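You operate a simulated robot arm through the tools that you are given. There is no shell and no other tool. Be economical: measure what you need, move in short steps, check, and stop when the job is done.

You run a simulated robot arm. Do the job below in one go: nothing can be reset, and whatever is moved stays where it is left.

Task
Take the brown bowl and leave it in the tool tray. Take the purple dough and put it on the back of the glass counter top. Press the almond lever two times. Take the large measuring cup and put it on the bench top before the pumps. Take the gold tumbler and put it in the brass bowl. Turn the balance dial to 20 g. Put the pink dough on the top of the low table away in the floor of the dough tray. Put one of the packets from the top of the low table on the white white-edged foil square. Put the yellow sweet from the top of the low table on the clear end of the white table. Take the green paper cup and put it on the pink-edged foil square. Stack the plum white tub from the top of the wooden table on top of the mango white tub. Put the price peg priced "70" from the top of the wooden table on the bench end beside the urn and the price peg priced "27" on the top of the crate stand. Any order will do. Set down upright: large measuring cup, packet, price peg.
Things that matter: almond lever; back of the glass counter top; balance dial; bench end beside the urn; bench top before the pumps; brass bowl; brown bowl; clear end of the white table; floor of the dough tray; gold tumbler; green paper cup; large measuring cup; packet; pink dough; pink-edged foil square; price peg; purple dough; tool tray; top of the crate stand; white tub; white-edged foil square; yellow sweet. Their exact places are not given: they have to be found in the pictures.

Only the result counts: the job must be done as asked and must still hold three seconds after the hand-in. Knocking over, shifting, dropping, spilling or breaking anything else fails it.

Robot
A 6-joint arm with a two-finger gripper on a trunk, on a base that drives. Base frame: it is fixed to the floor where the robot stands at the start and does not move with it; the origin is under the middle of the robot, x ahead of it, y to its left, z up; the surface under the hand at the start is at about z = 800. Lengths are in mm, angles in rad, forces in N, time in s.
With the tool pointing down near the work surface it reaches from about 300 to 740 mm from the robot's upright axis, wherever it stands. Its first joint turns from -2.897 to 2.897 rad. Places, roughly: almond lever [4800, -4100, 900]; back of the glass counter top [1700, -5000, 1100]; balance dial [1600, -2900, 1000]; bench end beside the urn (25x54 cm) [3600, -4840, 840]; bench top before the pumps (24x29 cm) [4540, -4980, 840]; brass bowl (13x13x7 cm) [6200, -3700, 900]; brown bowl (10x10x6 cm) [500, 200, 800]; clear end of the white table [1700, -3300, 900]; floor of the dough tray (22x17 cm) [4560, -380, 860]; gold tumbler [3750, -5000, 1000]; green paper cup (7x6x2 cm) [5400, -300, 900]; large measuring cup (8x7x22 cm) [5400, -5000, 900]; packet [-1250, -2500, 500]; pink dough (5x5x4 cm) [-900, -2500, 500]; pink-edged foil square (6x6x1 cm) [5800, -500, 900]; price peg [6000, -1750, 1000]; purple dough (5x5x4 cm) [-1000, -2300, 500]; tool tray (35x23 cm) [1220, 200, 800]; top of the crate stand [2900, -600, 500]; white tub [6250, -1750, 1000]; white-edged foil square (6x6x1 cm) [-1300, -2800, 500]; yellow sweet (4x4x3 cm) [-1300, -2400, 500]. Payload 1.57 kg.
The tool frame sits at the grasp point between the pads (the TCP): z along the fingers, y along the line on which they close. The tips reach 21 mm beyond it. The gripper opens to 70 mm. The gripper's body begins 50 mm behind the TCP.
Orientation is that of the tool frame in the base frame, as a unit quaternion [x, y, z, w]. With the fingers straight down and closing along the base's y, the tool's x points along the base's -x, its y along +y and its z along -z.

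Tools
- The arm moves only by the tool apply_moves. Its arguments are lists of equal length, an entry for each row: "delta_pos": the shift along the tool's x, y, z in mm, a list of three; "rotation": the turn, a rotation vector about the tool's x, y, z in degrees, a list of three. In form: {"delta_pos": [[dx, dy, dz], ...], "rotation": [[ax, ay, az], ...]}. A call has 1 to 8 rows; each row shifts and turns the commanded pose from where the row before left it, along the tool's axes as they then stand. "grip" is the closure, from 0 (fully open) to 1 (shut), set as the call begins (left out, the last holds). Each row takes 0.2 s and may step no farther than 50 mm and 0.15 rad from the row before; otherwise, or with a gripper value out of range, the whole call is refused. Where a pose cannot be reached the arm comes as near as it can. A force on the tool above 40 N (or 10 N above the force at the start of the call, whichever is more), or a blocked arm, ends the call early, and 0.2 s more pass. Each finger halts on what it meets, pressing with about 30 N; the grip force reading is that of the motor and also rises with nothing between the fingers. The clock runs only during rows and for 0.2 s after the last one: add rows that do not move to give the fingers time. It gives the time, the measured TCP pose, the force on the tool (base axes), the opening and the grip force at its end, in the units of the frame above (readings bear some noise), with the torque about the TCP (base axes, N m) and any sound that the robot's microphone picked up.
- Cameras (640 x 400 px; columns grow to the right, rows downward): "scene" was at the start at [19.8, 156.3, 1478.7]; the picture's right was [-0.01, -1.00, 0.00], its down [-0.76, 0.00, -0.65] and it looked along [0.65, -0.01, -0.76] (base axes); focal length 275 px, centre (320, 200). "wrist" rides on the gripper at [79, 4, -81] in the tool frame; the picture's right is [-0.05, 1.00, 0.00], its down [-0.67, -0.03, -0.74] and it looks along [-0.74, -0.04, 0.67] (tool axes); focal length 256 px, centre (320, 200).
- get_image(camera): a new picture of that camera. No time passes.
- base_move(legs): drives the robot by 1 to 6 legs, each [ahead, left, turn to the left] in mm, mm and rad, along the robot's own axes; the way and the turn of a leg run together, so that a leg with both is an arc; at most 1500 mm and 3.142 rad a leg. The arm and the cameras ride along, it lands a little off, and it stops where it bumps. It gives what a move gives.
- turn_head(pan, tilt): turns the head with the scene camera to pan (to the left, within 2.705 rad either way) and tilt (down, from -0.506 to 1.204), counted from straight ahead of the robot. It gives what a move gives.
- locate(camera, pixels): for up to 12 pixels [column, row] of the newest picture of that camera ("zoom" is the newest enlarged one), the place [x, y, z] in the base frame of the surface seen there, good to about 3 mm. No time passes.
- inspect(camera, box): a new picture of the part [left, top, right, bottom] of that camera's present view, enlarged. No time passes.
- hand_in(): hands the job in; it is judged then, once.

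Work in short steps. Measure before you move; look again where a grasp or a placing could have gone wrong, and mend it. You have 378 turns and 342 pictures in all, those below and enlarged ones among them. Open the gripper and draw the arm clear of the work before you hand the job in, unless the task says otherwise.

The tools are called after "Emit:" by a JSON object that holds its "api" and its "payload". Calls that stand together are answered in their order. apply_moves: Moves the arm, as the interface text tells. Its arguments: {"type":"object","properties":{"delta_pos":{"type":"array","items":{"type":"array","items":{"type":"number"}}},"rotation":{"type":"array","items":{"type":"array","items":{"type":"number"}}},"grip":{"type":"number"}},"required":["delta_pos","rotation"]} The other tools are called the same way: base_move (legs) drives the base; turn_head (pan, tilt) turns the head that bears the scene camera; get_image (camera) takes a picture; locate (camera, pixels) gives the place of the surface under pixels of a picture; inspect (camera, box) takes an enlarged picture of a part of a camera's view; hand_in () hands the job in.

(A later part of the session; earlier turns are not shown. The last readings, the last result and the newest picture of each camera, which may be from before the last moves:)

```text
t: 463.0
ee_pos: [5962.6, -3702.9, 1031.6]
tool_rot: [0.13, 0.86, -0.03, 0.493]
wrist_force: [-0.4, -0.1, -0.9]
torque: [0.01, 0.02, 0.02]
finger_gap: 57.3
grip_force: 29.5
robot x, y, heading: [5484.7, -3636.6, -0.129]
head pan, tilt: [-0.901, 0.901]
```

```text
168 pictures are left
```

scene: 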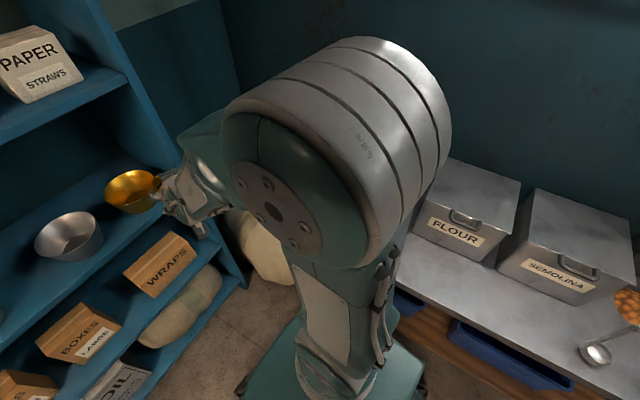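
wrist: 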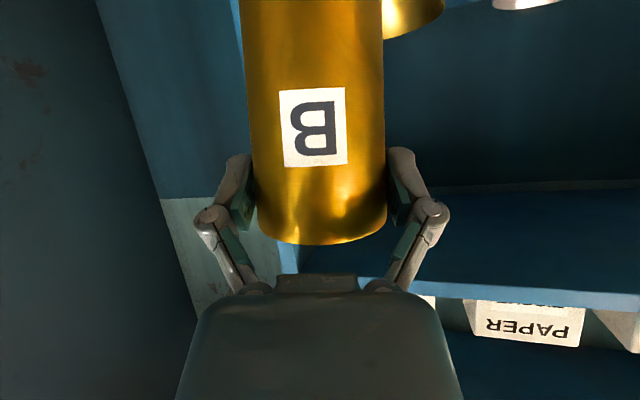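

The base touched the bench front; bench items look undisturbed. I strafe left away from it, then turn right to about −0.49 rad.

Emit:
{"api": "base_move", "payload": {"legs": [[0, 160, 0], [0, 0, -0.36]]}}

Emit:
{"api": "turn_head", "payload": {"pan": 0.25, "tilt": 0.6}}

Emit:
{"api": "get_image", "payload": {"camera": "scene"}}

Emit:
{"api": "get_image", "payload": {"camera": "wrist"}}

```text
t: 465.5
ee_pos: [5928.6, -3712.0, 1029.8]
tool_rot: [0.279, 0.823, -0.116, 0.482]
wrist_force: [-0.1, -0.1, -0.2]
torque: [0.0, 0.01, 0.03]
finger_gap: 57.2
grip_force: 30.0
robot x, y, heading: [5506.8, -3480.4, -0.494]
head pan, tilt: [-0.901, 0.901]
```

```text
t: 466.9
ee_pos: [5927.6, -3713.2, 1029.5]
tool_rot: [0.279, 0.823, -0.114, 0.481]
wrist_force: [0.4, -0.1, -0.5]
torque: [0.02, 0.01, 0.0]
finger_gap: 57.0
grip_force: 30.1
robot x, y, heading: [5509.1, -3480.4, -0.484]
head pan, tilt: [0.25, 0.6]
```

```text
167 pictures are left
```

scene: 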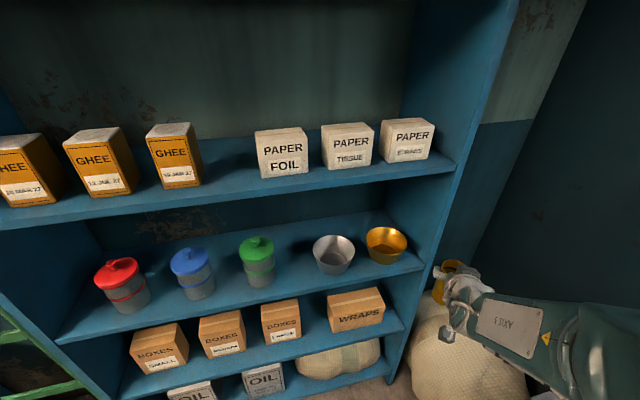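

```text
166 pictures are left
```

wrist: 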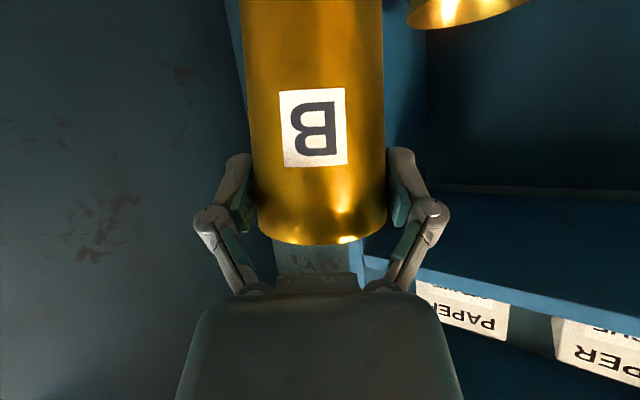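

The bowl is now in clear view; I measure its rim.

Emit:
{"api": "inspect", "payload": {"camera": "scene", "box": [300, 200, 440, 290]}}

Emit:
{"api": "locate", "payload": {"camera": "zoom", "pixels": [[308, 165], [395, 125], [480, 165], [395, 215], [400, 290], [395, 190], [130, 215], [60, 190], [245, 195], [150, 165]]}}

```text
4.44 times, centred on (370, 245) of scene
```

zoom: 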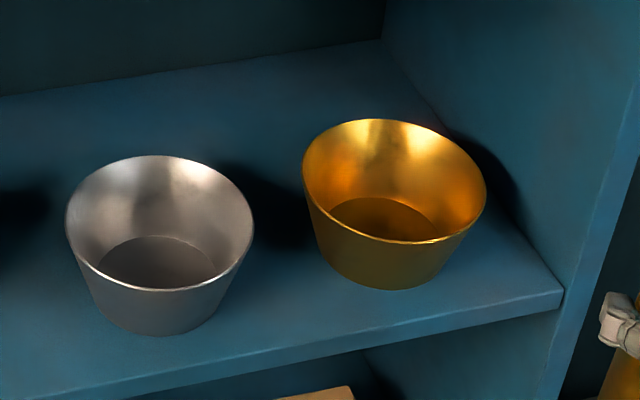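

```text
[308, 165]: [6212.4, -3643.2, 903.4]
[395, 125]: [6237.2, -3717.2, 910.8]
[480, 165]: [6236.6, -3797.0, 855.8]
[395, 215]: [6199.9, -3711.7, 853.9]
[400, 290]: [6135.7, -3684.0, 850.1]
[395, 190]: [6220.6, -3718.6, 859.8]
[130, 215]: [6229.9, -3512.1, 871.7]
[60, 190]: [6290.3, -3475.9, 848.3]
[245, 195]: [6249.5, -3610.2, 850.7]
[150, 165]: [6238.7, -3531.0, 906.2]
```

Emit:
{"api": "locate", "payload": {"camera": "zoom", "pixels": [[304, 180], [312, 150], [340, 130], [430, 130], [465, 160], [484, 190], [478, 212], [440, 238], [400, 243], [350, 233], [320, 212], [385, 200]]}}

```text
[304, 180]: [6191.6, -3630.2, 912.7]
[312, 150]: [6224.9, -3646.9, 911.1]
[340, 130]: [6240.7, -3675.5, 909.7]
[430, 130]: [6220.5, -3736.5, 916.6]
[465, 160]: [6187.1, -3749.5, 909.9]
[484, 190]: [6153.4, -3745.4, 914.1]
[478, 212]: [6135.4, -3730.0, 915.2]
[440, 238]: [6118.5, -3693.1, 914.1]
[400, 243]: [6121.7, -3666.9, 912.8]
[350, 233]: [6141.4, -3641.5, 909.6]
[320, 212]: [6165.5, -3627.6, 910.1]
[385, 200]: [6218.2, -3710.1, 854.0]
```

Bowl centre (6180,-3689), rim r 61 at z 912, floor 854. The tool has a 4.5° roll after the block; I level it first.

Emit:
{"api": "apply_moves", "payload": {"delta_pos": [[0, 0, 0], [0, 0, 0]], "rotation": [[2.28, 0, -3.87], [0, 0, 0]]}}

```text
t: 467.5
ee_pos: [5928.4, -3713.1, 1030.2]
tool_rot: [0.26, 0.83, -0.147, 0.471]
wrist_force: [0.1, 0.7, -0.9]
torque: [0.0, 0.01, 0.02]
finger_gap: 57.2
grip_force: 30.1
robot x, y, heading: [5506.5, -3480.0, -0.489]
head pan, tilt: [0.25, 0.6]
```

Level now. I advance over the bowl at z≈1025 in six rows.

Emit:
{"api": "apply_moves", "payload": {"delta_pos": [[-15.75, 27.2, 28.05], [-15.75, 27.2, 28.05], [-15.75, 27.2, 28.05], [-15.75, 27.2, 28.05], [-15.75, 27.2, 28.05], [-15.75, 27.2, 28.05], [0, 0, 0]], "rotation": [[0, 0, 0], [0, 0, 0], [0, 0, 0], [0, 0, 0], [0, 0, 0], [0, 0, 0], [0, 0, 0]]}}

Emit:
{"api": "get_image", "payload": {"camera": "scene"}}

Emit:
{"api": "get_image", "payload": {"camera": "wrist"}}

```text
t: 469.1
ee_pos: [6180.3, -3689.5, 1027.1]
tool_rot: [0.26, 0.83, -0.147, 0.471]
wrist_force: [-0.1, 0.2, -1.1]
torque: [0.04, 0.01, 0.01]
finger_gap: 57.2
grip_force: 30.0
robot x, y, heading: [5504.2, -3483.5, -0.487]
head pan, tilt: [0.25, 0.6]
```

```text
164 pictures are left
```

scene: 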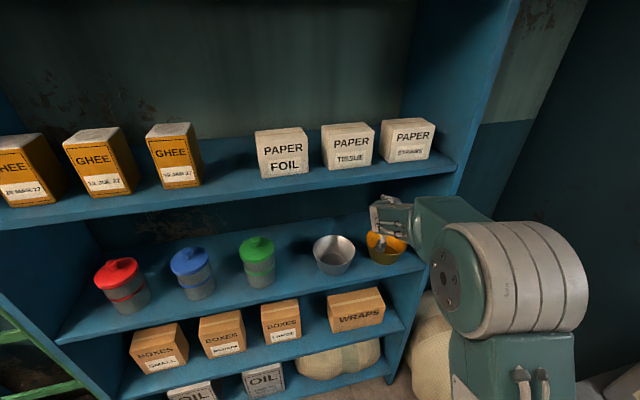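

```text
163 pictures are left
```

wrist: 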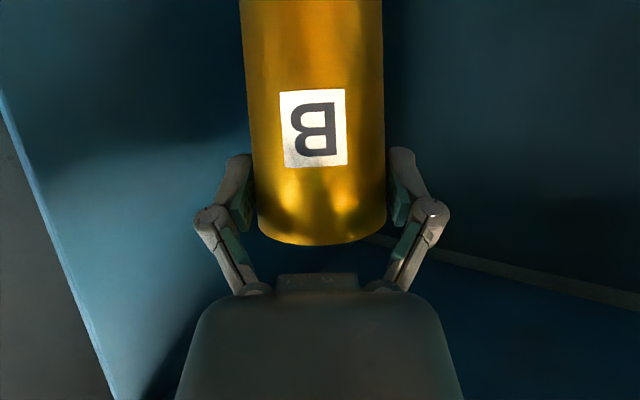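

Over the bowl. I lower 80 mm and check.

Emit:
{"api": "apply_moves", "payload": {"delta_pos": [[34.3, 0, 20.5], [34.3, 0, 20.5], [0, 0, 0]], "rotation": [[0, 0, 0], [0, 0, 0], [0, 0, 0]]}}

Emit:
{"api": "inspect", "payload": {"camera": "scene", "box": [300, 170, 440, 290]}}

```text
t: 469.9
ee_pos: [6181.1, -3688.5, 945.9]
tool_rot: [0.26, 0.829, -0.147, 0.472]
wrist_force: [-0.2, 0.8, -0.6]
torque: [0.0, -0.03, 0.0]
finger_gap: 57.2
grip_force: 30.1
robot x, y, heading: [5508.4, -3481.4, -0.492]
head pan, tilt: [0.25, 0.6]
```

```text
3.33 times, centred on (370, 230) of scene
```

zoom: 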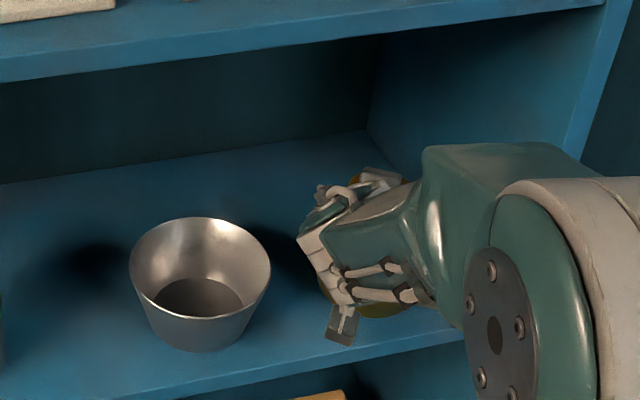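

Emit:
{"api": "apply_moves", "payload": {"delta_pos": [[4.3, 0, 2.6], [2.6, 0, 1.5], [1.7, 0, 1.0], [0, 0, 0]], "rotation": [[0, 0, 0], [0, 0, 0], [0, 0, 0], [0, 0, 0]]}}

```text
t: 470.9
ee_pos: [6179.4, -3688.9, 936.4]
tool_rot: [0.261, 0.83, -0.146, 0.47]
wrist_force: [-0.3, 0.7, -0.7]
torque: [-0.05, -0.01, 0.0]
finger_gap: 57.3
grip_force: 30.0
robot x, y, heading: [5505.7, -3480.1, -0.494]
head pan, tilt: [0.25, 0.6]
```

Emit:
{"api": "apply_moves", "payload": {"delta_pos": [[1.3, 0, 0.8], [1.3, 0, 0.8], [0, 0, 0]], "rotation": [[0, 0, 0], [0, 0, 0], [0, 0, 0]]}}

```text
t: 471.7
ee_pos: [6179.7, -3688.9, 932.2]
tool_rot: [0.261, 0.83, -0.146, 0.47]
wrist_force: [0.0, 0.5, -0.7]
torque: [0.01, 0.01, 0.03]
finger_gap: 57.1
grip_force: 30.6
robot x, y, heading: [5506.7, -3478.8, -0.485]
head pan, tilt: [0.25, 0.6]
```

Emit:
{"api": "apply_moves", "payload": {"delta_pos": [[1.3, 0, 0.8], [1.3, 0, 0.8], [0, 0, 0]], "rotation": [[0, 0, 0], [0, 0, 0], [0, 0, 0]]}}

```text
t: 472.5
ee_pos: [6181.9, -3688.6, 931.4]
tool_rot: [0.26, 0.828, -0.147, 0.474]
wrist_force: [-1.6, 1.2, 18.3]
torque: [-0.13, -0.34, 0.0]
finger_gap: 57.4
grip_force: 30.1
robot x, y, heading: [5509.8, -3482.4, -0.489]
head pan, tilt: [0.25, 0.6]
```

Contact (18 N). I ease up 1 mm, open, rise 70 mm clear of the tumbler, then check.

Emit:
{"api": "apply_moves", "payload": {"delta_pos": [[-0.9, 0, -0.5], [0, 0, 0], [0, 0, 0], [0, 0, 0]], "rotation": [[0, 0, 0], [0, 0, 0], [0, 0, 0], [0, 0, 0]], "grip": 0}}

Emit:
{"api": "apply_moves", "payload": {"delta_pos": [[-20, 0, -12], [-20, 0, -12], [-20, 0, -12], [0, 0, 0]], "rotation": [[0, 0, 0], [0, 0, 0], [0, 0, 0], [0, 0, 0]]}}

Emit:
{"api": "get_image", "payload": {"camera": "wrist"}}

Emit:
{"api": "inspect", "payload": {"camera": "scene", "box": [300, 170, 440, 290]}}

```text
t: 473.5
ee_pos: [6180.8, -3688.8, 931.5]
tool_rot: [0.26, 0.83, -0.147, 0.471]
wrist_force: [0.1, -0.2, -0.1]
torque: [0.0, 0.04, 0.0]
finger_gap: 69.9
grip_force: 0.1
robot x, y, heading: [5508.0, -3482.1, -0.492]
head pan, tilt: [0.25, 0.6]
```

```text
t: 474.5
ee_pos: [6179.2, -3689.0, 999.8]
tool_rot: [0.261, 0.83, -0.147, 0.47]
wrist_force: [-0.3, -0.6, -0.7]
torque: [0.01, 0.04, 0.03]
finger_gap: 69.7
grip_force: 0.2
robot x, y, heading: [5505.1, -3484.0, -0.488]
head pan, tilt: [0.25, 0.6]
```

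```text
161 pictures are left
```

wrist: 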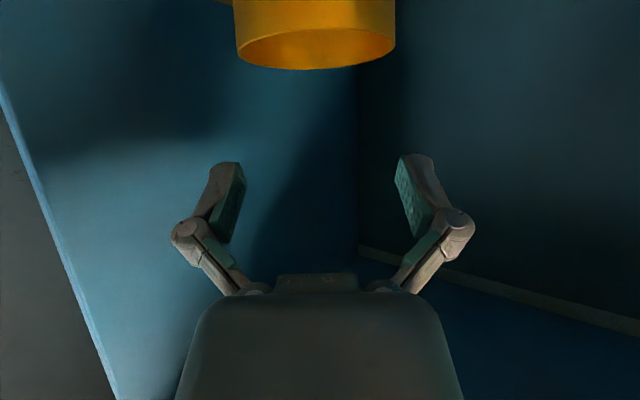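

```text
3.33 times, centred on (370, 230) of scene
```

zoom: 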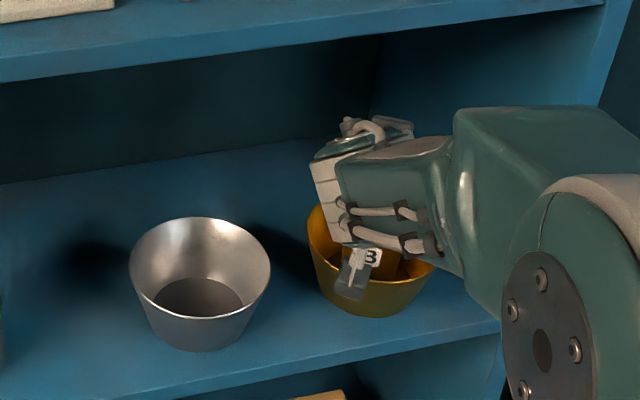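

Tumbler stands in the brass bowl. I retreat straight back out of the shelf and untilt.

Emit:
{"api": "apply_moves", "payload": {"delta_pos": [[15.75, -27.2, -28.05], [15.75, -27.2, -28.05], [15.75, -27.2, -28.05], [15.75, -27.2, -28.05], [15.75, -27.2, -28.05], [15.75, -27.2, -28.05], [0, 0, 0]], "rotation": [[0, 0, 0], [0, 0, 0], [0, 0, 0], [0, 0, 0], [0, 0, 0], [0, 0, 0], [0, 0, 0]]}}

Emit:
{"api": "get_image", "payload": {"camera": "scene"}}

```text
t: 476.1
ee_pos: [5926.8, -3711.7, 1005.8]
tool_rot: [0.262, 0.829, -0.148, 0.472]
wrist_force: [-0.4, 0.2, 0.1]
torque: [0.01, -0.02, -0.01]
finger_gap: 70.1
grip_force: 0.0
robot x, y, heading: [5509.0, -3477.1, -0.496]
head pan, tilt: [0.25, 0.6]
```

```text
159 pictures are left
```

scene: 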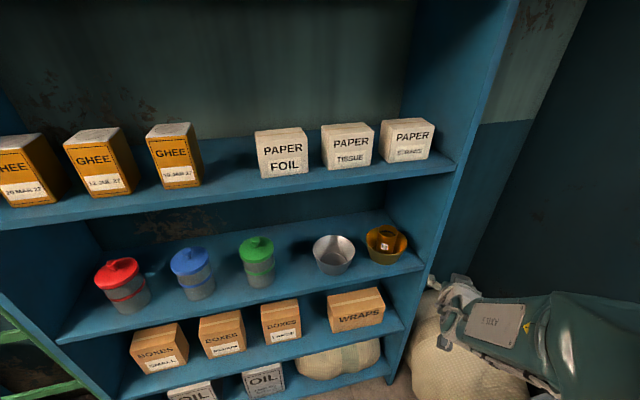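

I untilt the tool back to vertical.

Emit:
{"api": "apply_moves", "payload": {"delta_pos": [[0, 0, 0], [0, 0, 0], [0, 0, 0], [0, 0, 0], [0, 0, 0], [0, 0, 0], [0, 0, 0], [0, 0, 0]], "rotation": [[0, 7.5, 0], [0, 7.5, 0], [0, 7.5, 0], [0, 7.5, 0], [0, 7.5, 0], [0, 7.5, 0], [0, 7.5, 0], [0, 6.8, 0]]}}

Emit:
{"api": "apply_moves", "payload": {"delta_pos": [[0, 0, -45], [0, 0, -45], [0, 0, -45], [0, 0, 0]], "rotation": [[0, 0, 0], [0, 0, 0], [0, 0, 0], [0, 0, 0]]}}

```text
t: 477.9
ee_pos: [5922.2, -3723.6, 1006.3]
tool_rot: [0.317, 0.943, -0.054, 0.09]
wrist_force: [0.1, 0.7, 0.4]
torque: [-0.01, -0.01, 0.0]
finger_gap: 69.8
grip_force: 0.0
out of reach, approached as far as the arm can: row 3, 4
robot x, y, heading: [5504.4, -3479.9, -0.489]
head pan, tilt: [0.25, 0.6]
```

```text
t: 478.9
ee_pos: [5905.0, -3701.1, 1138.4]
tool_rot: [0.317, 0.942, -0.054, 0.091]
wrist_force: [0.8, 0.8, 0.8]
torque: [-0.01, -0.04, -0.05]
finger_gap: 70.1
grip_force: 0.0
robot x, y, heading: [5505.6, -3481.0, -0.49]
head pan, tilt: [0.25, 0.6]
```

Two rows were limited, leaving ~12° tilt. I correct it.

Emit:
{"api": "apply_moves", "payload": {"delta_pos": [[0, 0, 0], [0, 0, 0], [0, 0, 0]], "rotation": [[-2.2, 5.7, 0], [-2.2, 5.6, 0], [0, 0, 0]]}}

```text
t: 479.7
ee_pos: [5903.6, -3701.8, 1139.0]
tool_rot: [0.318, 0.948, 0.014, 0.011]
wrist_force: [0.8, -0.2, 0.1]
torque: [0.01, 0.0, -0.03]
finger_gap: 69.9
grip_force: 0.1
robot x, y, heading: [5506.8, -3479.5, -0.488]
head pan, tilt: [0.25, 0.6]
```

Emit:
{"api": "apply_moves", "payload": {"delta_pos": [[0, 0, 0], [0, 0, 0], [0, 0, 0]], "rotation": [[1.8, 1.0, 0], [0, 0, -8.5], [0, 0, 0]]}}

Emit:
{"api": "base_move", "payload": {"legs": [[-300, 0, 0], [0, 0, 2.06], [1200, 0, 0], [1000, 0, 0]]}}

Emit:
{"api": "turn_head", "payload": {"pan": 0, "tilt": 0.5}}

Emit:
{"api": "get_image", "payload": {"camera": "scene"}}

```text
t: 480.5
ee_pos: [5905.4, -3702.6, 1139.4]
tool_rot: [0.246, 0.969, 0.002, -0.004]
wrist_force: [-0.7, -0.5, 0.0]
torque: [0.01, 0.01, 0.02]
finger_gap: 70.1
grip_force: 0.1
robot x, y, heading: [5506.9, -3481.7, -0.492]
head pan, tilt: [0.25, 0.6]
```

```text
t: 498.1
ee_pos: [5065.8, -679.6, 1139.1]
tool_rot: [0.732, -0.682, 0.002, 0.003]
wrist_force: [-0.1, 0.2, 0.3]
torque: [-0.01, -0.02, 0.02]
finger_gap: 70.1
grip_force: 0.0
robot x, y, heading: [5094.8, -1136.2, 1.652]
head pan, tilt: [0.25, 0.6]
```

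```text
t: 498.9
ee_pos: [5065.8, -679.1, 1139.1]
tool_rot: [0.73, -0.683, 0.001, 0.003]
wrist_force: [-0.1, -0.3, -0.6]
torque: [-0.02, -0.03, -0.02]
finger_gap: 69.9
grip_force: 0.1
robot x, y, heading: [5094.1, -1134.6, 1.649]
head pan, tilt: [0.0, 0.499]
```

```text
158 pictures are left
```

scene: 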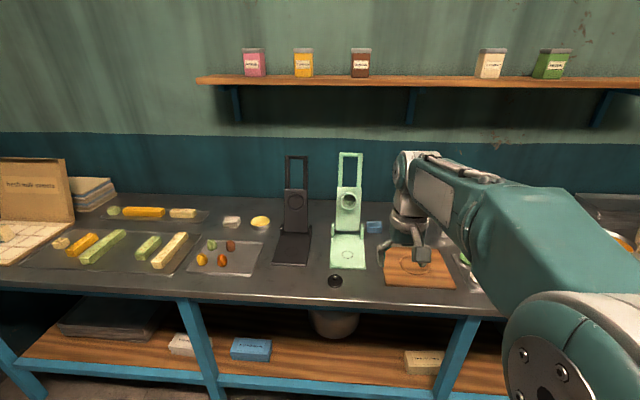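

I shift right to see the cup and foil area.

Emit:
{"api": "base_move", "payload": {"legs": [[0, 0, -0.079], [0, -420, 0]]}}

Emit:
{"api": "turn_head", "payload": {"pan": 0.1, "tilt": 0.6}}

Emit:
{"api": "get_image", "payload": {"camera": "scene"}}

Emit:
{"api": "get_image", "payload": {"camera": "wrist"}}

```text
t: 502.0
ee_pos: [5513.5, -678.7, 1138.8]
tool_rot: [-0.707, 0.708, -0.004, -0.002]
wrist_force: [-0.8, -0.6, -0.2]
torque: [0.02, -0.01, 0.04]
finger_gap: 70.0
grip_force: 0.0
robot x, y, heading: [5509.4, -1133.6, 1.573]
head pan, tilt: [0.0, 0.499]
```

```text
t: 502.6
ee_pos: [5514.1, -679.1, 1138.5]
tool_rot: [-0.706, 0.708, -0.002, -0.002]
wrist_force: [-0.6, 0.1, 0.2]
torque: [-0.04, -0.02, -0.03]
finger_gap: 70.0
grip_force: 0.1
robot x, y, heading: [5510.2, -1137.3, 1.582]
head pan, tilt: [0.099, 0.6]
```

```text
157 pictures are left
```

scene: 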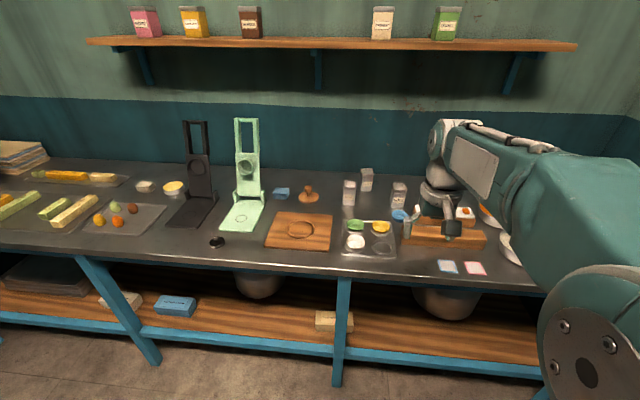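

```text
156 pictures are left
```

wrist: 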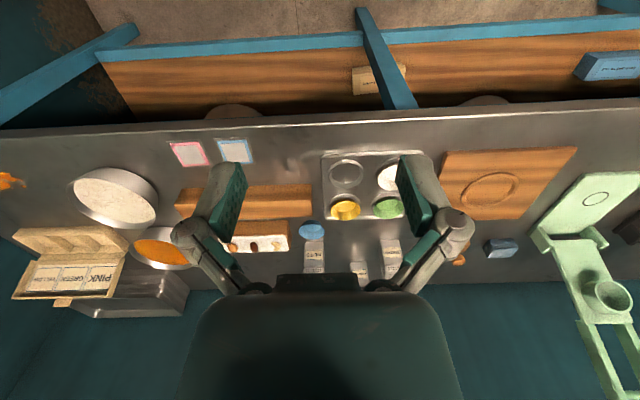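

The green cup sits in a tray of cups (wrist (388,208)); the pink-edged foil is at wrist (190,153). I zoom and measure.

Emit:
{"api": "inspect", "payload": {"camera": "wrist", "box": [300, 130, 450, 250]}}

Emit:
{"api": "locate", "payload": {"camera": "wrist", "pixels": [[388, 200], [388, 212], [375, 207], [402, 207], [345, 210], [345, 172], [390, 180], [322, 155], [440, 215], [172, 146], [203, 143], [209, 163], [178, 166], [190, 154]]}}

Emit:
{"api": "inspect", "payload": {"camera": "scene", "box": [330, 170, 530, 290]}}

```text
3.33 times, centred on (375, 190) of wrist
```

zoom: 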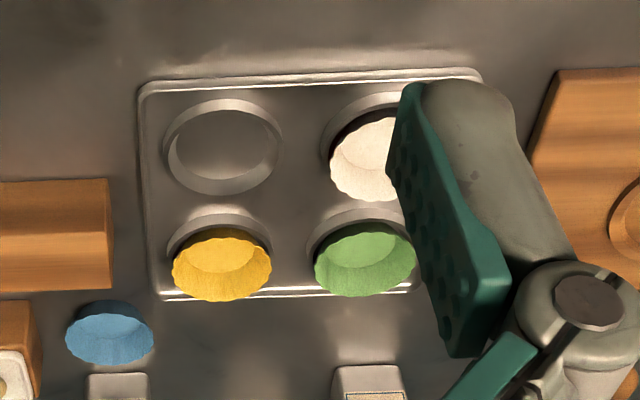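

```text
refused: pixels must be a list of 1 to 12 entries
```

```text
3.20 times, centred on (430, 230) of scene
```

zoom: 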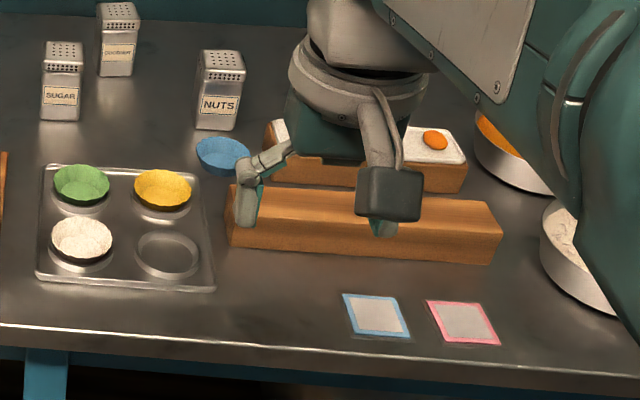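

Emit:
{"api": "locate", "payload": {"camera": "zoom", "pixels": [[56, 185], [108, 187], [82, 168], [82, 205], [82, 195], [160, 200], [428, 302], [482, 304], [499, 343], [436, 340], [462, 322], [80, 215]]}}

Emit:
{"api": "locate", "payload": {"camera": "wrist", "pixels": [[388, 200], [388, 215], [375, 207], [402, 207], [172, 146], [203, 143], [209, 163], [178, 166], [190, 154], [345, 172], [330, 230]]}}

```text
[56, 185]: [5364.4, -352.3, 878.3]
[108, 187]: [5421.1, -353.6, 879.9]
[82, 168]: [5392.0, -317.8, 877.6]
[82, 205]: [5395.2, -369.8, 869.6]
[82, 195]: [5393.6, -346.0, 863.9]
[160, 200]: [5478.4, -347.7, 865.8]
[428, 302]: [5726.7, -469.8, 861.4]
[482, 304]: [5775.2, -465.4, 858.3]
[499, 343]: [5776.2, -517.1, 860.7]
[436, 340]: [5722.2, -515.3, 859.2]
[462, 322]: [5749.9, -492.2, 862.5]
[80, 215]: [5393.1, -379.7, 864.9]
```

```text
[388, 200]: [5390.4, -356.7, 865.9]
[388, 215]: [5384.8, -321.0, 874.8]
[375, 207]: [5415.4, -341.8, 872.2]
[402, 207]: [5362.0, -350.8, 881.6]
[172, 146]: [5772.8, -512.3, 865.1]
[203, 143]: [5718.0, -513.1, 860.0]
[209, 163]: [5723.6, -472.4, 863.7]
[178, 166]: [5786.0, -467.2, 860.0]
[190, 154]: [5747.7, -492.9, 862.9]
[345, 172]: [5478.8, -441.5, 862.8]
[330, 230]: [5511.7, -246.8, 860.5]
```

Green cup: centre (5391,-346), rim Ø≈58 at z 880, tray surface ≈865; pink foil centre (5750,-491), z 860. I drive 200 mm closer.

Emit:
{"api": "base_move", "payload": {"legs": [[200, 0, 0]]}}

Emit:
{"api": "apply_moves", "payload": {"delta_pos": [[-35, 32, 0], [-35, 32, 0], [-35, 32, 0], [-24, 28, 0], [0, 0, 45], [0, 0, 45], [0, 0, 0]], "rotation": [[0, 0, 0], [0, 0, 0], [0, 0, 0], [0, 0, 0], [0, 0, 0], [0, 0, 0], [0, 0, 0]], "grip": 0}}

Emit:
{"api": "get_image", "payload": {"camera": "wrist"}}

Emit:
{"api": "get_image", "payload": {"camera": "scene"}}

```text
t: 504.2
ee_pos: [5519.3, -479.0, 1139.3]
tool_rot: [-0.705, 0.709, -0.003, -0.003]
wrist_force: [-0.1, 0.0, 0.5]
torque: [0.0, 0.0, 0.03]
finger_gap: 70.2
grip_force: 0.1
robot x, y, heading: [5509.8, -936.9, 1.571]
head pan, tilt: [0.099, 0.6]
```

```text
t: 505.8
ee_pos: [5393.6, -351.0, 1047.5]
tool_rot: [-0.705, 0.709, -0.001, -0.004]
wrist_force: [0.1, -0.8, 0.1]
torque: [-0.03, 0.02, -0.03]
finger_gap: 69.8
grip_force: 0.2
robot x, y, heading: [5510.5, -933.2, 1.577]
head pan, tilt: [0.099, 0.6]
```

```text
153 pictures are left
```

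wrist: 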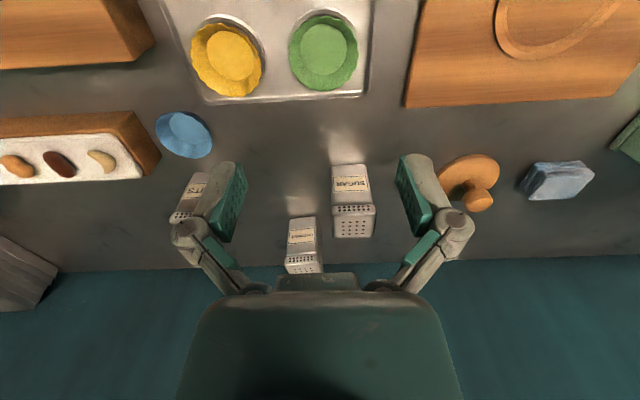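

```text
152 pictures are left
```

scene: 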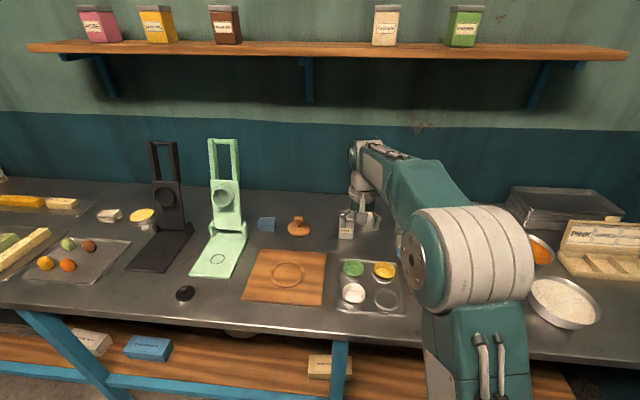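

Emit:
{"api": "inspect", "payload": {"camera": "wrist", "box": [180, 0, 380, 120]}}

Emit:
{"api": "locate", "payload": {"camera": "zoom", "pixels": [[350, 165], [566, 150], [470, 40], [455, 280], [462, 160], [400, 55], [555, 80], [370, 240], [550, 230], [310, 150], [262, 200]]}}

```text
3.20 times, centred on (280, 60) of wrist
```

zoom: 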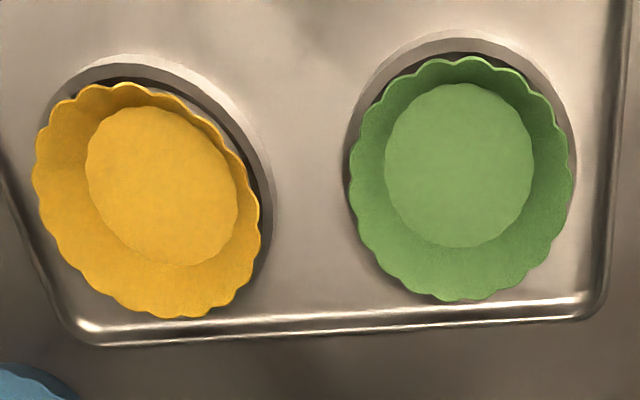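

```text
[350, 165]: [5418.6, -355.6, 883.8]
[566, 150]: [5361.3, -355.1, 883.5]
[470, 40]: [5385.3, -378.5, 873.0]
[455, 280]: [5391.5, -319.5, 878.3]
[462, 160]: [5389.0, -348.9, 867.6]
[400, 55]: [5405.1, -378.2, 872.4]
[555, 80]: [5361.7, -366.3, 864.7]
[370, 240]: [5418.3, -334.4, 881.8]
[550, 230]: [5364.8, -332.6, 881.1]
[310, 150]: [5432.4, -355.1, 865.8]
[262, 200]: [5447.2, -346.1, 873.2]
```

Emit:
{"api": "locate", "payload": {"camera": "zoom", "pixels": [[352, 135], [365, 95], [395, 55], [440, 35], [500, 40], [550, 75], [572, 120], [575, 150], [270, 160], [600, 200], [310, 100], [345, 110]]}}

```text
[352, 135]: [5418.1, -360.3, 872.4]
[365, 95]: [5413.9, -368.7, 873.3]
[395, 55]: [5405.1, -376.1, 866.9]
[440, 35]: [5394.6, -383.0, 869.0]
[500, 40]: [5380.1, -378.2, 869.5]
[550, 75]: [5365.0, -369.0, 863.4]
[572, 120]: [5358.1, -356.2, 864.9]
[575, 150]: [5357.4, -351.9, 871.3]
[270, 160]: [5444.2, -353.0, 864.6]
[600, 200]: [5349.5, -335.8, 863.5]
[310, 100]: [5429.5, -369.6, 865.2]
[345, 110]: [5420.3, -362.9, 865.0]
```

The well's ridge (r≈32, z≈873) means tips must stay ≥875: TCP 896, gripping the 57 mm width at the rim (z 883). I align and descend.

Emit:
{"api": "apply_moves", "payload": {"delta_pos": [[-4, 3.6, 0], [0, 0, 50], [0, 0, 50], [0, 0, 40], [0, 0, 10], [0, 0, 0]], "rotation": [[0, 0, 0], [0, 0, 0], [0, 0, 0], [0, 0, 0], [0, 0, 0], [0, 0, 0]]}}

Emit:
{"api": "get_image", "payload": {"camera": "wrist"}}

```text
t: 507.2
ee_pos: [5391.3, -347.1, 899.1]
tool_rot: [-0.704, 0.71, -0.002, -0.003]
wrist_force: [0.2, -0.1, 0.2]
torque: [0.02, -0.01, 0.0]
finger_gap: 70.0
grip_force: 0.1
robot x, y, heading: [5508.3, -937.2, 1.574]
head pan, tilt: [0.099, 0.6]
```

```text
150 pictures are left
```

wrist: 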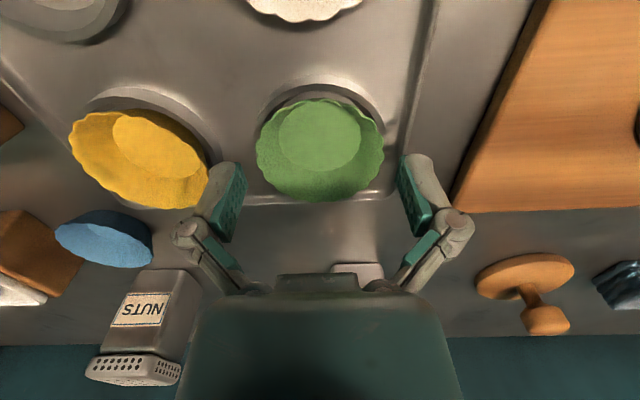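

Centred, clear of the yellow cup. I lower 3 mm and close.

Emit:
{"api": "apply_moves", "payload": {"delta_pos": [[0, 0, 3], [0, 0, 0]], "rotation": [[0, 0, 0], [0, 0, 0]]}}

Emit:
{"api": "apply_moves", "payload": {"delta_pos": [[0, 0, 0], [0, 0, 0], [0, 0, 0]], "rotation": [[0, 0, 0], [0, 0, 0], [0, 0, 0]], "grip": 1}}

Emit:
{"api": "get_image", "payload": {"camera": "wrist"}}

```text
t: 507.8
ee_pos: [5390.2, -347.8, 895.4]
tool_rot: [-0.705, 0.71, -0.001, -0.004]
wrist_force: [0.1, 0.4, -0.2]
torque: [0.03, -0.04, 0.03]
finger_gap: 70.0
grip_force: 0.1
robot x, y, heading: [5511.9, -936.2, 1.571]
head pan, tilt: [0.099, 0.6]
```

```text
t: 508.6
ee_pos: [5391.6, -348.1, 895.6]
tool_rot: [-0.705, 0.71, -0.002, -0.002]
wrist_force: [-0.7, -0.5, -0.2]
torque: [-0.02, -0.01, -0.03]
finger_gap: 0.1
grip_force: 28.7
robot x, y, heading: [5510.7, -937.6, 1.571]
head pan, tilt: [0.099, 0.6]
```

```text
149 pictures are left
```

wrist: 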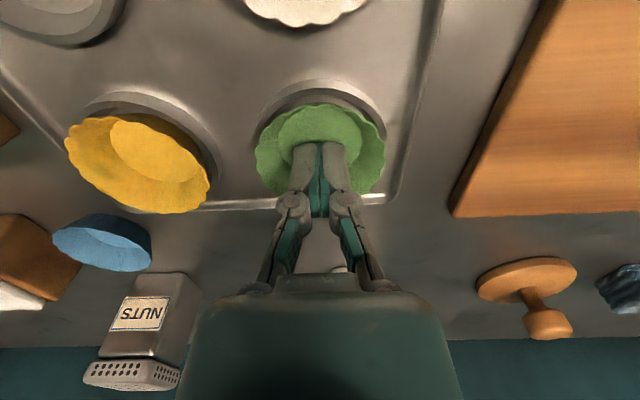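

The fingers closed above the rim without touching it (rim lower than measured). I open, rise 40 mm and remeasure rim and ridge from close.

Emit:
{"api": "apply_moves", "payload": {"delta_pos": [[0, 0, -20], [0, 0, -25], [0, 0, 0], [0, 0, 0]], "rotation": [[0, 0, 0], [0, 0, 0], [0, 0, 0], [0, 0, 0]], "grip": 0}}

Emit:
{"api": "inspect", "payload": {"camera": "wrist", "box": [220, 40, 420, 200]}}

```text
t: 509.6
ee_pos: [5391.3, -347.5, 941.5]
tool_rot: [-0.704, 0.71, -0.002, -0.004]
wrist_force: [0.7, 0.1, -0.4]
torque: [0.03, 0.0, -0.02]
finger_gap: 70.0
grip_force: 0.2
robot x, y, heading: [5512.7, -935.9, 1.57]
head pan, tilt: [0.099, 0.6]
```

```text
2.50 times, centred on (320, 120) of wrist
```

zoom: 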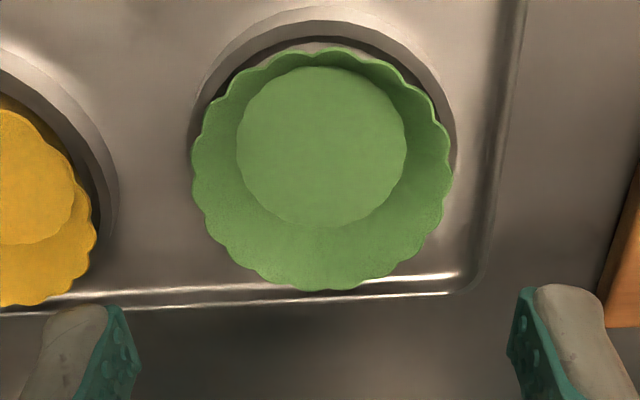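

Emit:
{"api": "locate", "payload": {"camera": "zoom", "pixels": [[198, 140], [205, 120], [446, 150], [440, 125], [320, 52], [325, 285], [193, 115], [205, 85], [452, 110], [330, 12], [250, 25], [320, 150]]}}

Emit:
{"api": "locate", "payload": {"camera": "zoom", "pixels": [[196, 170], [200, 190], [448, 170], [445, 190], [445, 205], [205, 215], [380, 282], [260, 275], [455, 150], [459, 170], [180, 150], [478, 150]]}}

```text
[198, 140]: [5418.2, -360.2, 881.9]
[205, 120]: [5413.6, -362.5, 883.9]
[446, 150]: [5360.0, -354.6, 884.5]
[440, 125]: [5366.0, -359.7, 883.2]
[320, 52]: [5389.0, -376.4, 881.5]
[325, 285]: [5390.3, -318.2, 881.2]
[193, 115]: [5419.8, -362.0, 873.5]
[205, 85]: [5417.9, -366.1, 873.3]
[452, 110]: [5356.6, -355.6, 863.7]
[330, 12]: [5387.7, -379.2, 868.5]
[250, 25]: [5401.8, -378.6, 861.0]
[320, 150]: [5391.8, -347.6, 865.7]
```

```text
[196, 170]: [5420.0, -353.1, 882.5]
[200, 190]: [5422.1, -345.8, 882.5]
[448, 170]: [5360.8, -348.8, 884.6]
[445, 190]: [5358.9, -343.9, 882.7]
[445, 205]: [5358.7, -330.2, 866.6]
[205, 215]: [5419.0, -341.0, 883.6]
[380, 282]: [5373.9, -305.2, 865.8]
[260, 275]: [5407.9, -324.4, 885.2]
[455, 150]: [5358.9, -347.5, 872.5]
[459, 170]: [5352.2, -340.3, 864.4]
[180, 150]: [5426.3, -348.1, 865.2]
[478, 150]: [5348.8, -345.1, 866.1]
```

Rim is at z 883 with width 63 mm; so the open fingertips evidently reach less deep than 21 mm. I try again lower, at TCP 889.

Emit:
{"api": "apply_moves", "payload": {"delta_pos": [[0, 0, 30], [0, 0, 16], [0, 0, 3], [0, 0, 3], [0, 0, 0]], "rotation": [[0, 0, 0], [0, 0, 0], [0, 0, 0], [0, 0, 0], [0, 0, 0]]}}

Emit:
{"api": "get_image", "payload": {"camera": "wrist"}}

```text
t: 510.8
ee_pos: [5391.6, -347.7, 887.0]
tool_rot: [-0.705, 0.709, -0.002, -0.003]
wrist_force: [-0.4, -0.3, 0.0]
torque: [0.01, -0.03, -0.02]
finger_gap: 70.0
grip_force: 0.1
robot x, y, heading: [5509.1, -937.5, 1.573]
head pan, tilt: [0.099, 0.6]
```

```text
147 pictures are left
```

wrist: 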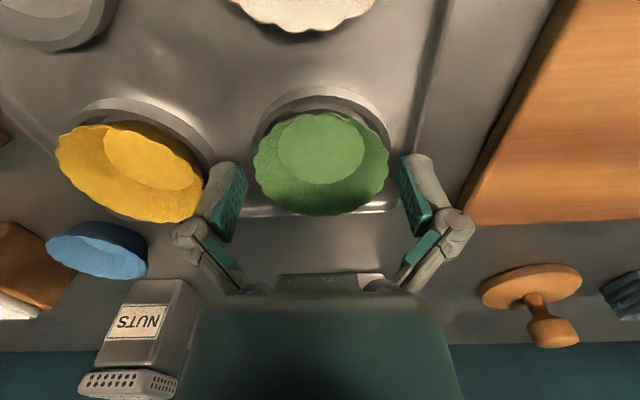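

No contact. I close partly (to 60 mm) and look.

Emit:
{"api": "apply_moves", "payload": {"delta_pos": [[0, 0, 0], [0, 0, 0]], "rotation": [[0, 0, 0], [0, 0, 0]], "grip": 0.16}}

Emit:
{"api": "inspect", "payload": {"camera": "wrist", "box": [200, 80, 440, 240]}}

```text
t: 511.4
ee_pos: [5391.2, -346.9, 889.1]
tool_rot: [-0.705, 0.71, -0.001, -0.002]
wrist_force: [-1.1, -0.2, 5.1]
torque: [0.02, 0.0, 0.0]
finger_gap: 59.8
grip_force: 21.5
robot x, y, heading: [5506.8, -934.9, 1.573]
head pan, tilt: [0.099, 0.6]
```

```text
2.50 times, centred on (320, 160) of wrist
```

zoom: 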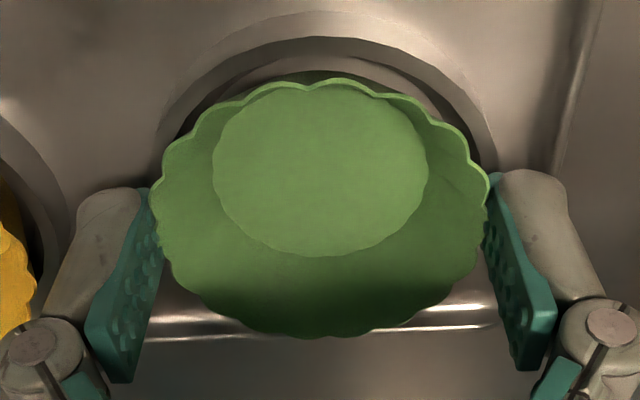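

The fingers grip the cup (59.8 mm, 21 N). I lift slowly and look.

Emit:
{"api": "apply_moves", "payload": {"delta_pos": [[0, 0, -10], [0, 0, -15], [0, 0, -25], [0, 0, 0]], "rotation": [[0, 0, 0], [0, 0, 0], [0, 0, 0], [0, 0, 0]]}}

Emit:
{"api": "get_image", "payload": {"camera": "wrist"}}

```text
t: 512.4
ee_pos: [5391.7, -347.5, 939.6]
tool_rot: [-0.705, 0.71, -0.002, -0.003]
wrist_force: [0.0, -0.2, 0.3]
torque: [0.02, -0.02, 0.0]
finger_gap: 59.9
grip_force: 21.7
robot x, y, heading: [5510.2, -939.4, 1.57]
head pan, tilt: [0.099, 0.6]
```

```text
145 pictures are left
```

wrist: 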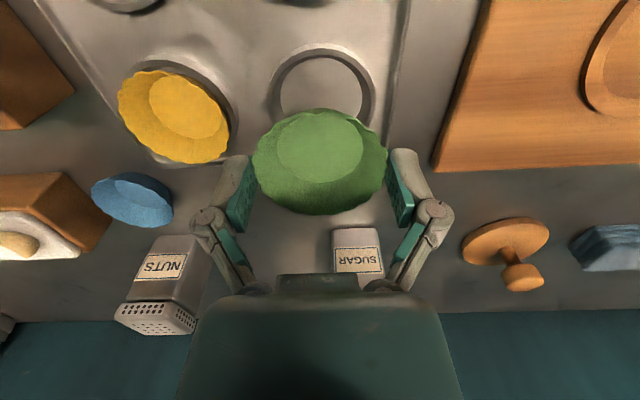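

Lifted cleanly. I raise and carry it over the pink-edged foil.

Emit:
{"api": "apply_moves", "payload": {"delta_pos": [[0, 0, -40], [0, 0, -40], [0, 0, 0]], "rotation": [[0, 0, 0], [0, 0, 0], [0, 0, 0]]}}

Emit:
{"api": "apply_moves", "payload": {"delta_pos": [[17.75, -45, 0], [17.75, -45, 0], [17.75, -45, 0], [17.75, -45, 0], [17.75, -45, 0], [17.75, -45, 0], [17.75, -45, 0], [17.75, -45, 0]], "rotation": [[0, 0, 0], [0, 0, 0], [0, 0, 0], [0, 0, 0], [0, 0, 0], [0, 0, 0], [0, 0, 0], [0, 0, 0]]}}

Emit:
{"api": "get_image", "payload": {"camera": "wrist"}}

Emit:
{"api": "get_image", "payload": {"camera": "scene"}}

```text
t: 513.2
ee_pos: [5391.9, -348.0, 1018.4]
tool_rot: [-0.704, 0.71, -0.001, -0.003]
wrist_force: [-1.1, -0.1, 0.4]
torque: [0.0, 0.0, 0.02]
finger_gap: 60.2
grip_force: 10.1
robot x, y, heading: [5512.5, -934.9, 1.575]
head pan, tilt: [0.099, 0.6]
```

```text
t: 515.0
ee_pos: [5751.3, -492.2, 1017.8]
tool_rot: [-0.705, 0.709, -0.001, -0.004]
wrist_force: [0.4, 0.1, -0.1]
torque: [-0.03, 0.02, -0.01]
finger_gap: 60.4
grip_force: 10.0
robot x, y, heading: [5511.0, -933.5, 1.567]
head pan, tilt: [0.099, 0.6]
```

```text
144 pictures are left
```

wrist: 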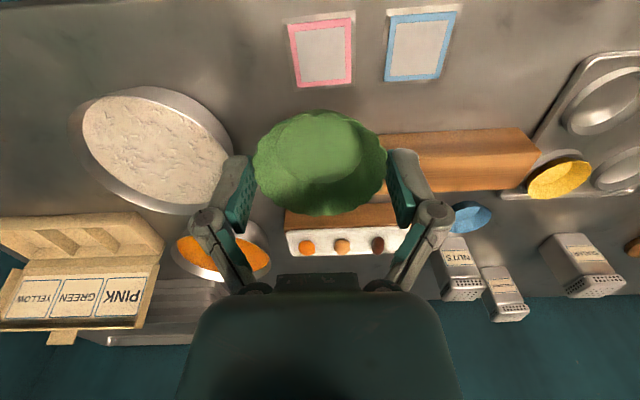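

```text
143 pictures are left
```

scene: 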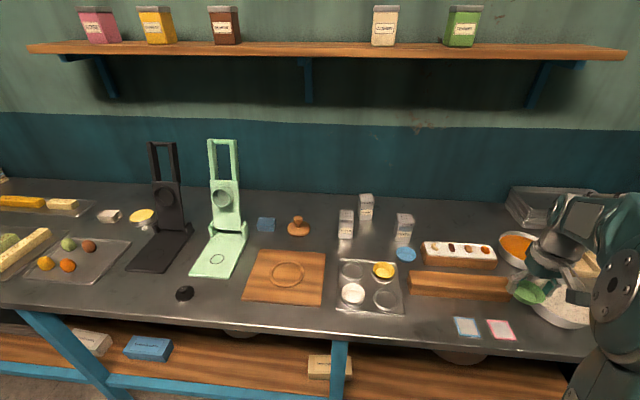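

Emit:
{"api": "locate", "payload": {"camera": "wrist", "pixels": [[292, 24], [352, 18], [351, 82], [298, 86], [322, 52], [225, 160], [200, 200], [383, 135], [395, 185], [320, 130], [265, 170], [375, 165]]}}

```text
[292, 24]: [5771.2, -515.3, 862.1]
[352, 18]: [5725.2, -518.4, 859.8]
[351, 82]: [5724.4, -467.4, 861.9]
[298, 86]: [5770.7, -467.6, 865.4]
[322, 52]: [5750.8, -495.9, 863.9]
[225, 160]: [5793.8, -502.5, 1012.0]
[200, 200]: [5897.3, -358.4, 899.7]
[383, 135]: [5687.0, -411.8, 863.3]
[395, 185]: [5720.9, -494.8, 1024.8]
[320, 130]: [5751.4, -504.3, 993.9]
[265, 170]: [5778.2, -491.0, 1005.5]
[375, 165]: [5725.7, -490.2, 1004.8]
```

Foil centre (5748,-492). I adjust 3 mm and lower to ~892.

Emit:
{"api": "apply_moves", "payload": {"delta_pos": [[0, 3, 40], [0, 0, 40], [0, 0, 30], [0, 0, 14], [0, 0, 0]], "rotation": [[0, 0, 0], [0, 0, 0], [0, 0, 0], [0, 0, 0], [0, 0, 0]]}}

Emit:
{"api": "inspect", "payload": {"camera": "wrist", "box": [200, 40, 440, 240]}}

```text
t: 516.2
ee_pos: [5749.2, -493.8, 895.2]
tool_rot: [-0.705, 0.709, -0.001, -0.003]
wrist_force: [-0.2, 0.6, -1.0]
torque: [0.03, 0.02, 0.03]
finger_gap: 60.3
grip_force: 10.6
robot x, y, heading: [5510.3, -941.1, 1.572]
head pan, tilt: [0.099, 0.6]
```

```text
2.00 times, centred on (320, 140) of wrist
```

zoom: 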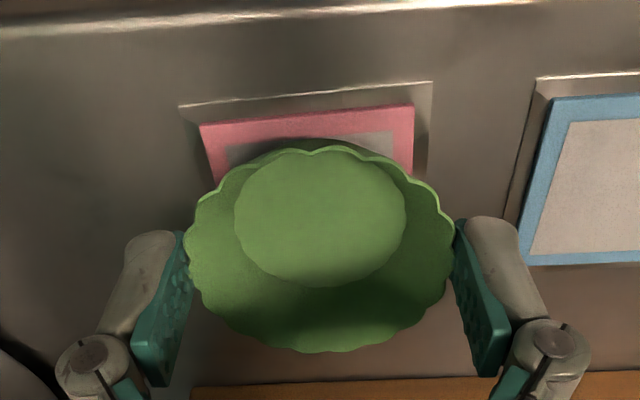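

Emit:
{"api": "apply_moves", "payload": {"delta_pos": [[0, 0, 4], [0, 0, 2], [0, 0, 1], [0, 0, 0]], "rotation": [[0, 0, 0], [0, 0, 0], [0, 0, 0], [0, 0, 0]]}}

Emit:
{"api": "inspect", "payload": {"camera": "wrist", "box": [200, 40, 440, 240]}}

```text
t: 517.2
ee_pos: [5749.0, -493.0, 886.7]
tool_rot: [-0.704, 0.71, -0.001, -0.003]
wrist_force: [0.6, 0.0, 1.2]
torque: [0.01, 0.0, 0.02]
finger_gap: 60.3
grip_force: 1.0
robot x, y, heading: [5511.7, -938.4, 1.569]
head pan, tilt: [0.099, 0.6]
```

```text
2.00 times, centred on (320, 140) of wrist
```

zoom: 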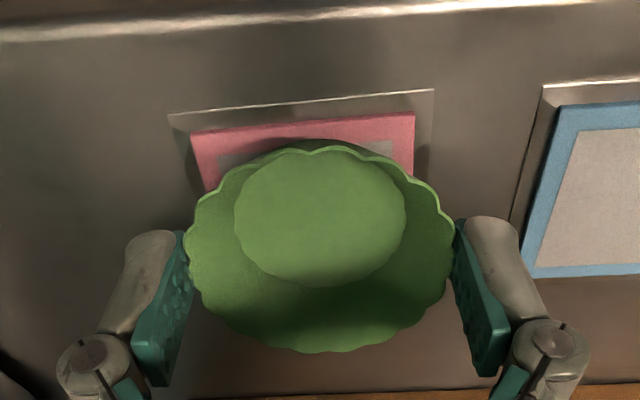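

Emit:
{"api": "apply_moves", "payload": {"delta_pos": [[0, 0, 1], [0, 0, 0]], "rotation": [[0, 0, 0], [0, 0, 0]]}}

Emit:
{"api": "apply_moves", "payload": {"delta_pos": [[0, 0, 0], [0, 0, 0], [0, 0, -10], [0, 0, -40], [0, 0, -45], [0, 0, -45], [0, 0, 0]], "rotation": [[0, 0, 0], [0, 0, 0], [0, 0, 0], [0, 0, 0], [0, 0, 0], [0, 0, 0], [0, 0, 0]], "grip": 0}}

Emit:
{"api": "inspect", "payload": {"camera": "wrist", "box": [240, 0, 440, 120]}}

Emit:
{"api": "inspect", "payload": {"camera": "scene", "box": [430, 270, 570, 350]}}

```text
t: 517.8
ee_pos: [5748.9, -493.3, 887.4]
tool_rot: [-0.705, 0.709, -0.001, -0.004]
wrist_force: [-1.1, -0.7, 2.9]
torque: [0.0, -0.01, 0.02]
finger_gap: 59.7
grip_force: 21.6
robot x, y, heading: [5512.2, -937.7, 1.574]
head pan, tilt: [0.099, 0.6]
```

```text
t: 519.4
ee_pos: [5749.1, -492.5, 1025.1]
tool_rot: [-0.704, 0.71, -0.002, -0.004]
wrist_force: [-0.8, -0.6, 0.2]
torque: [0.04, -0.04, 0.01]
finger_gap: 70.0
grip_force: 0.1
robot x, y, heading: [5512.9, -939.9, 1.568]
head pan, tilt: [0.099, 0.6]
```

```text
3.20 times, centred on (340, 60) of wrist
```

zoom: 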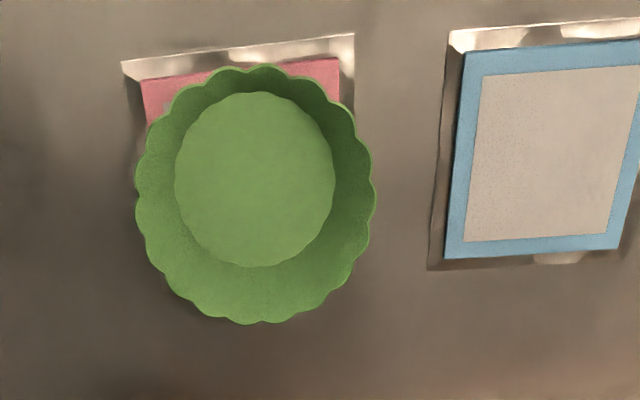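

```text
4.57 times, centred on (500, 310) of scene
```

zoom: 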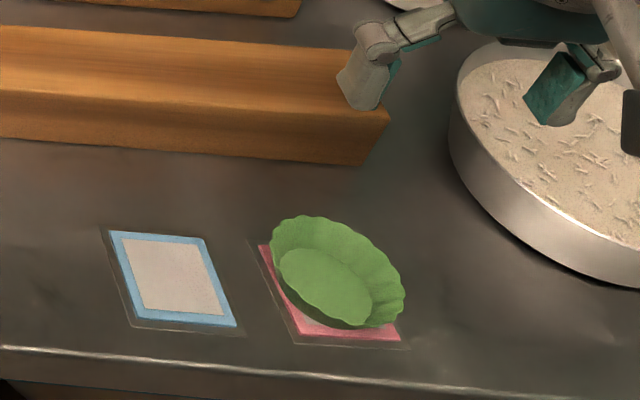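

The cup stands on the foil; I check its offset.

Emit:
{"api": "locate", "payload": {"camera": "wrist", "pixels": [[320, 55], [300, 55], [338, 55], [318, 34], [318, 80], [285, 24], [346, 24], [320, 100], [283, 60], [357, 60]]}}

```text
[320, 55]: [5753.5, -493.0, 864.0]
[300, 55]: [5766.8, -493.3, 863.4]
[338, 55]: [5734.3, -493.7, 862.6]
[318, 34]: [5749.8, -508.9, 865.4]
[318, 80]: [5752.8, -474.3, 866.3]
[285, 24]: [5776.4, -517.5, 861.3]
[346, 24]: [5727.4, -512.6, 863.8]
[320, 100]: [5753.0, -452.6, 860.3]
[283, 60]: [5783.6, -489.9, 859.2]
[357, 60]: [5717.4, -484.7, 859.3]
```

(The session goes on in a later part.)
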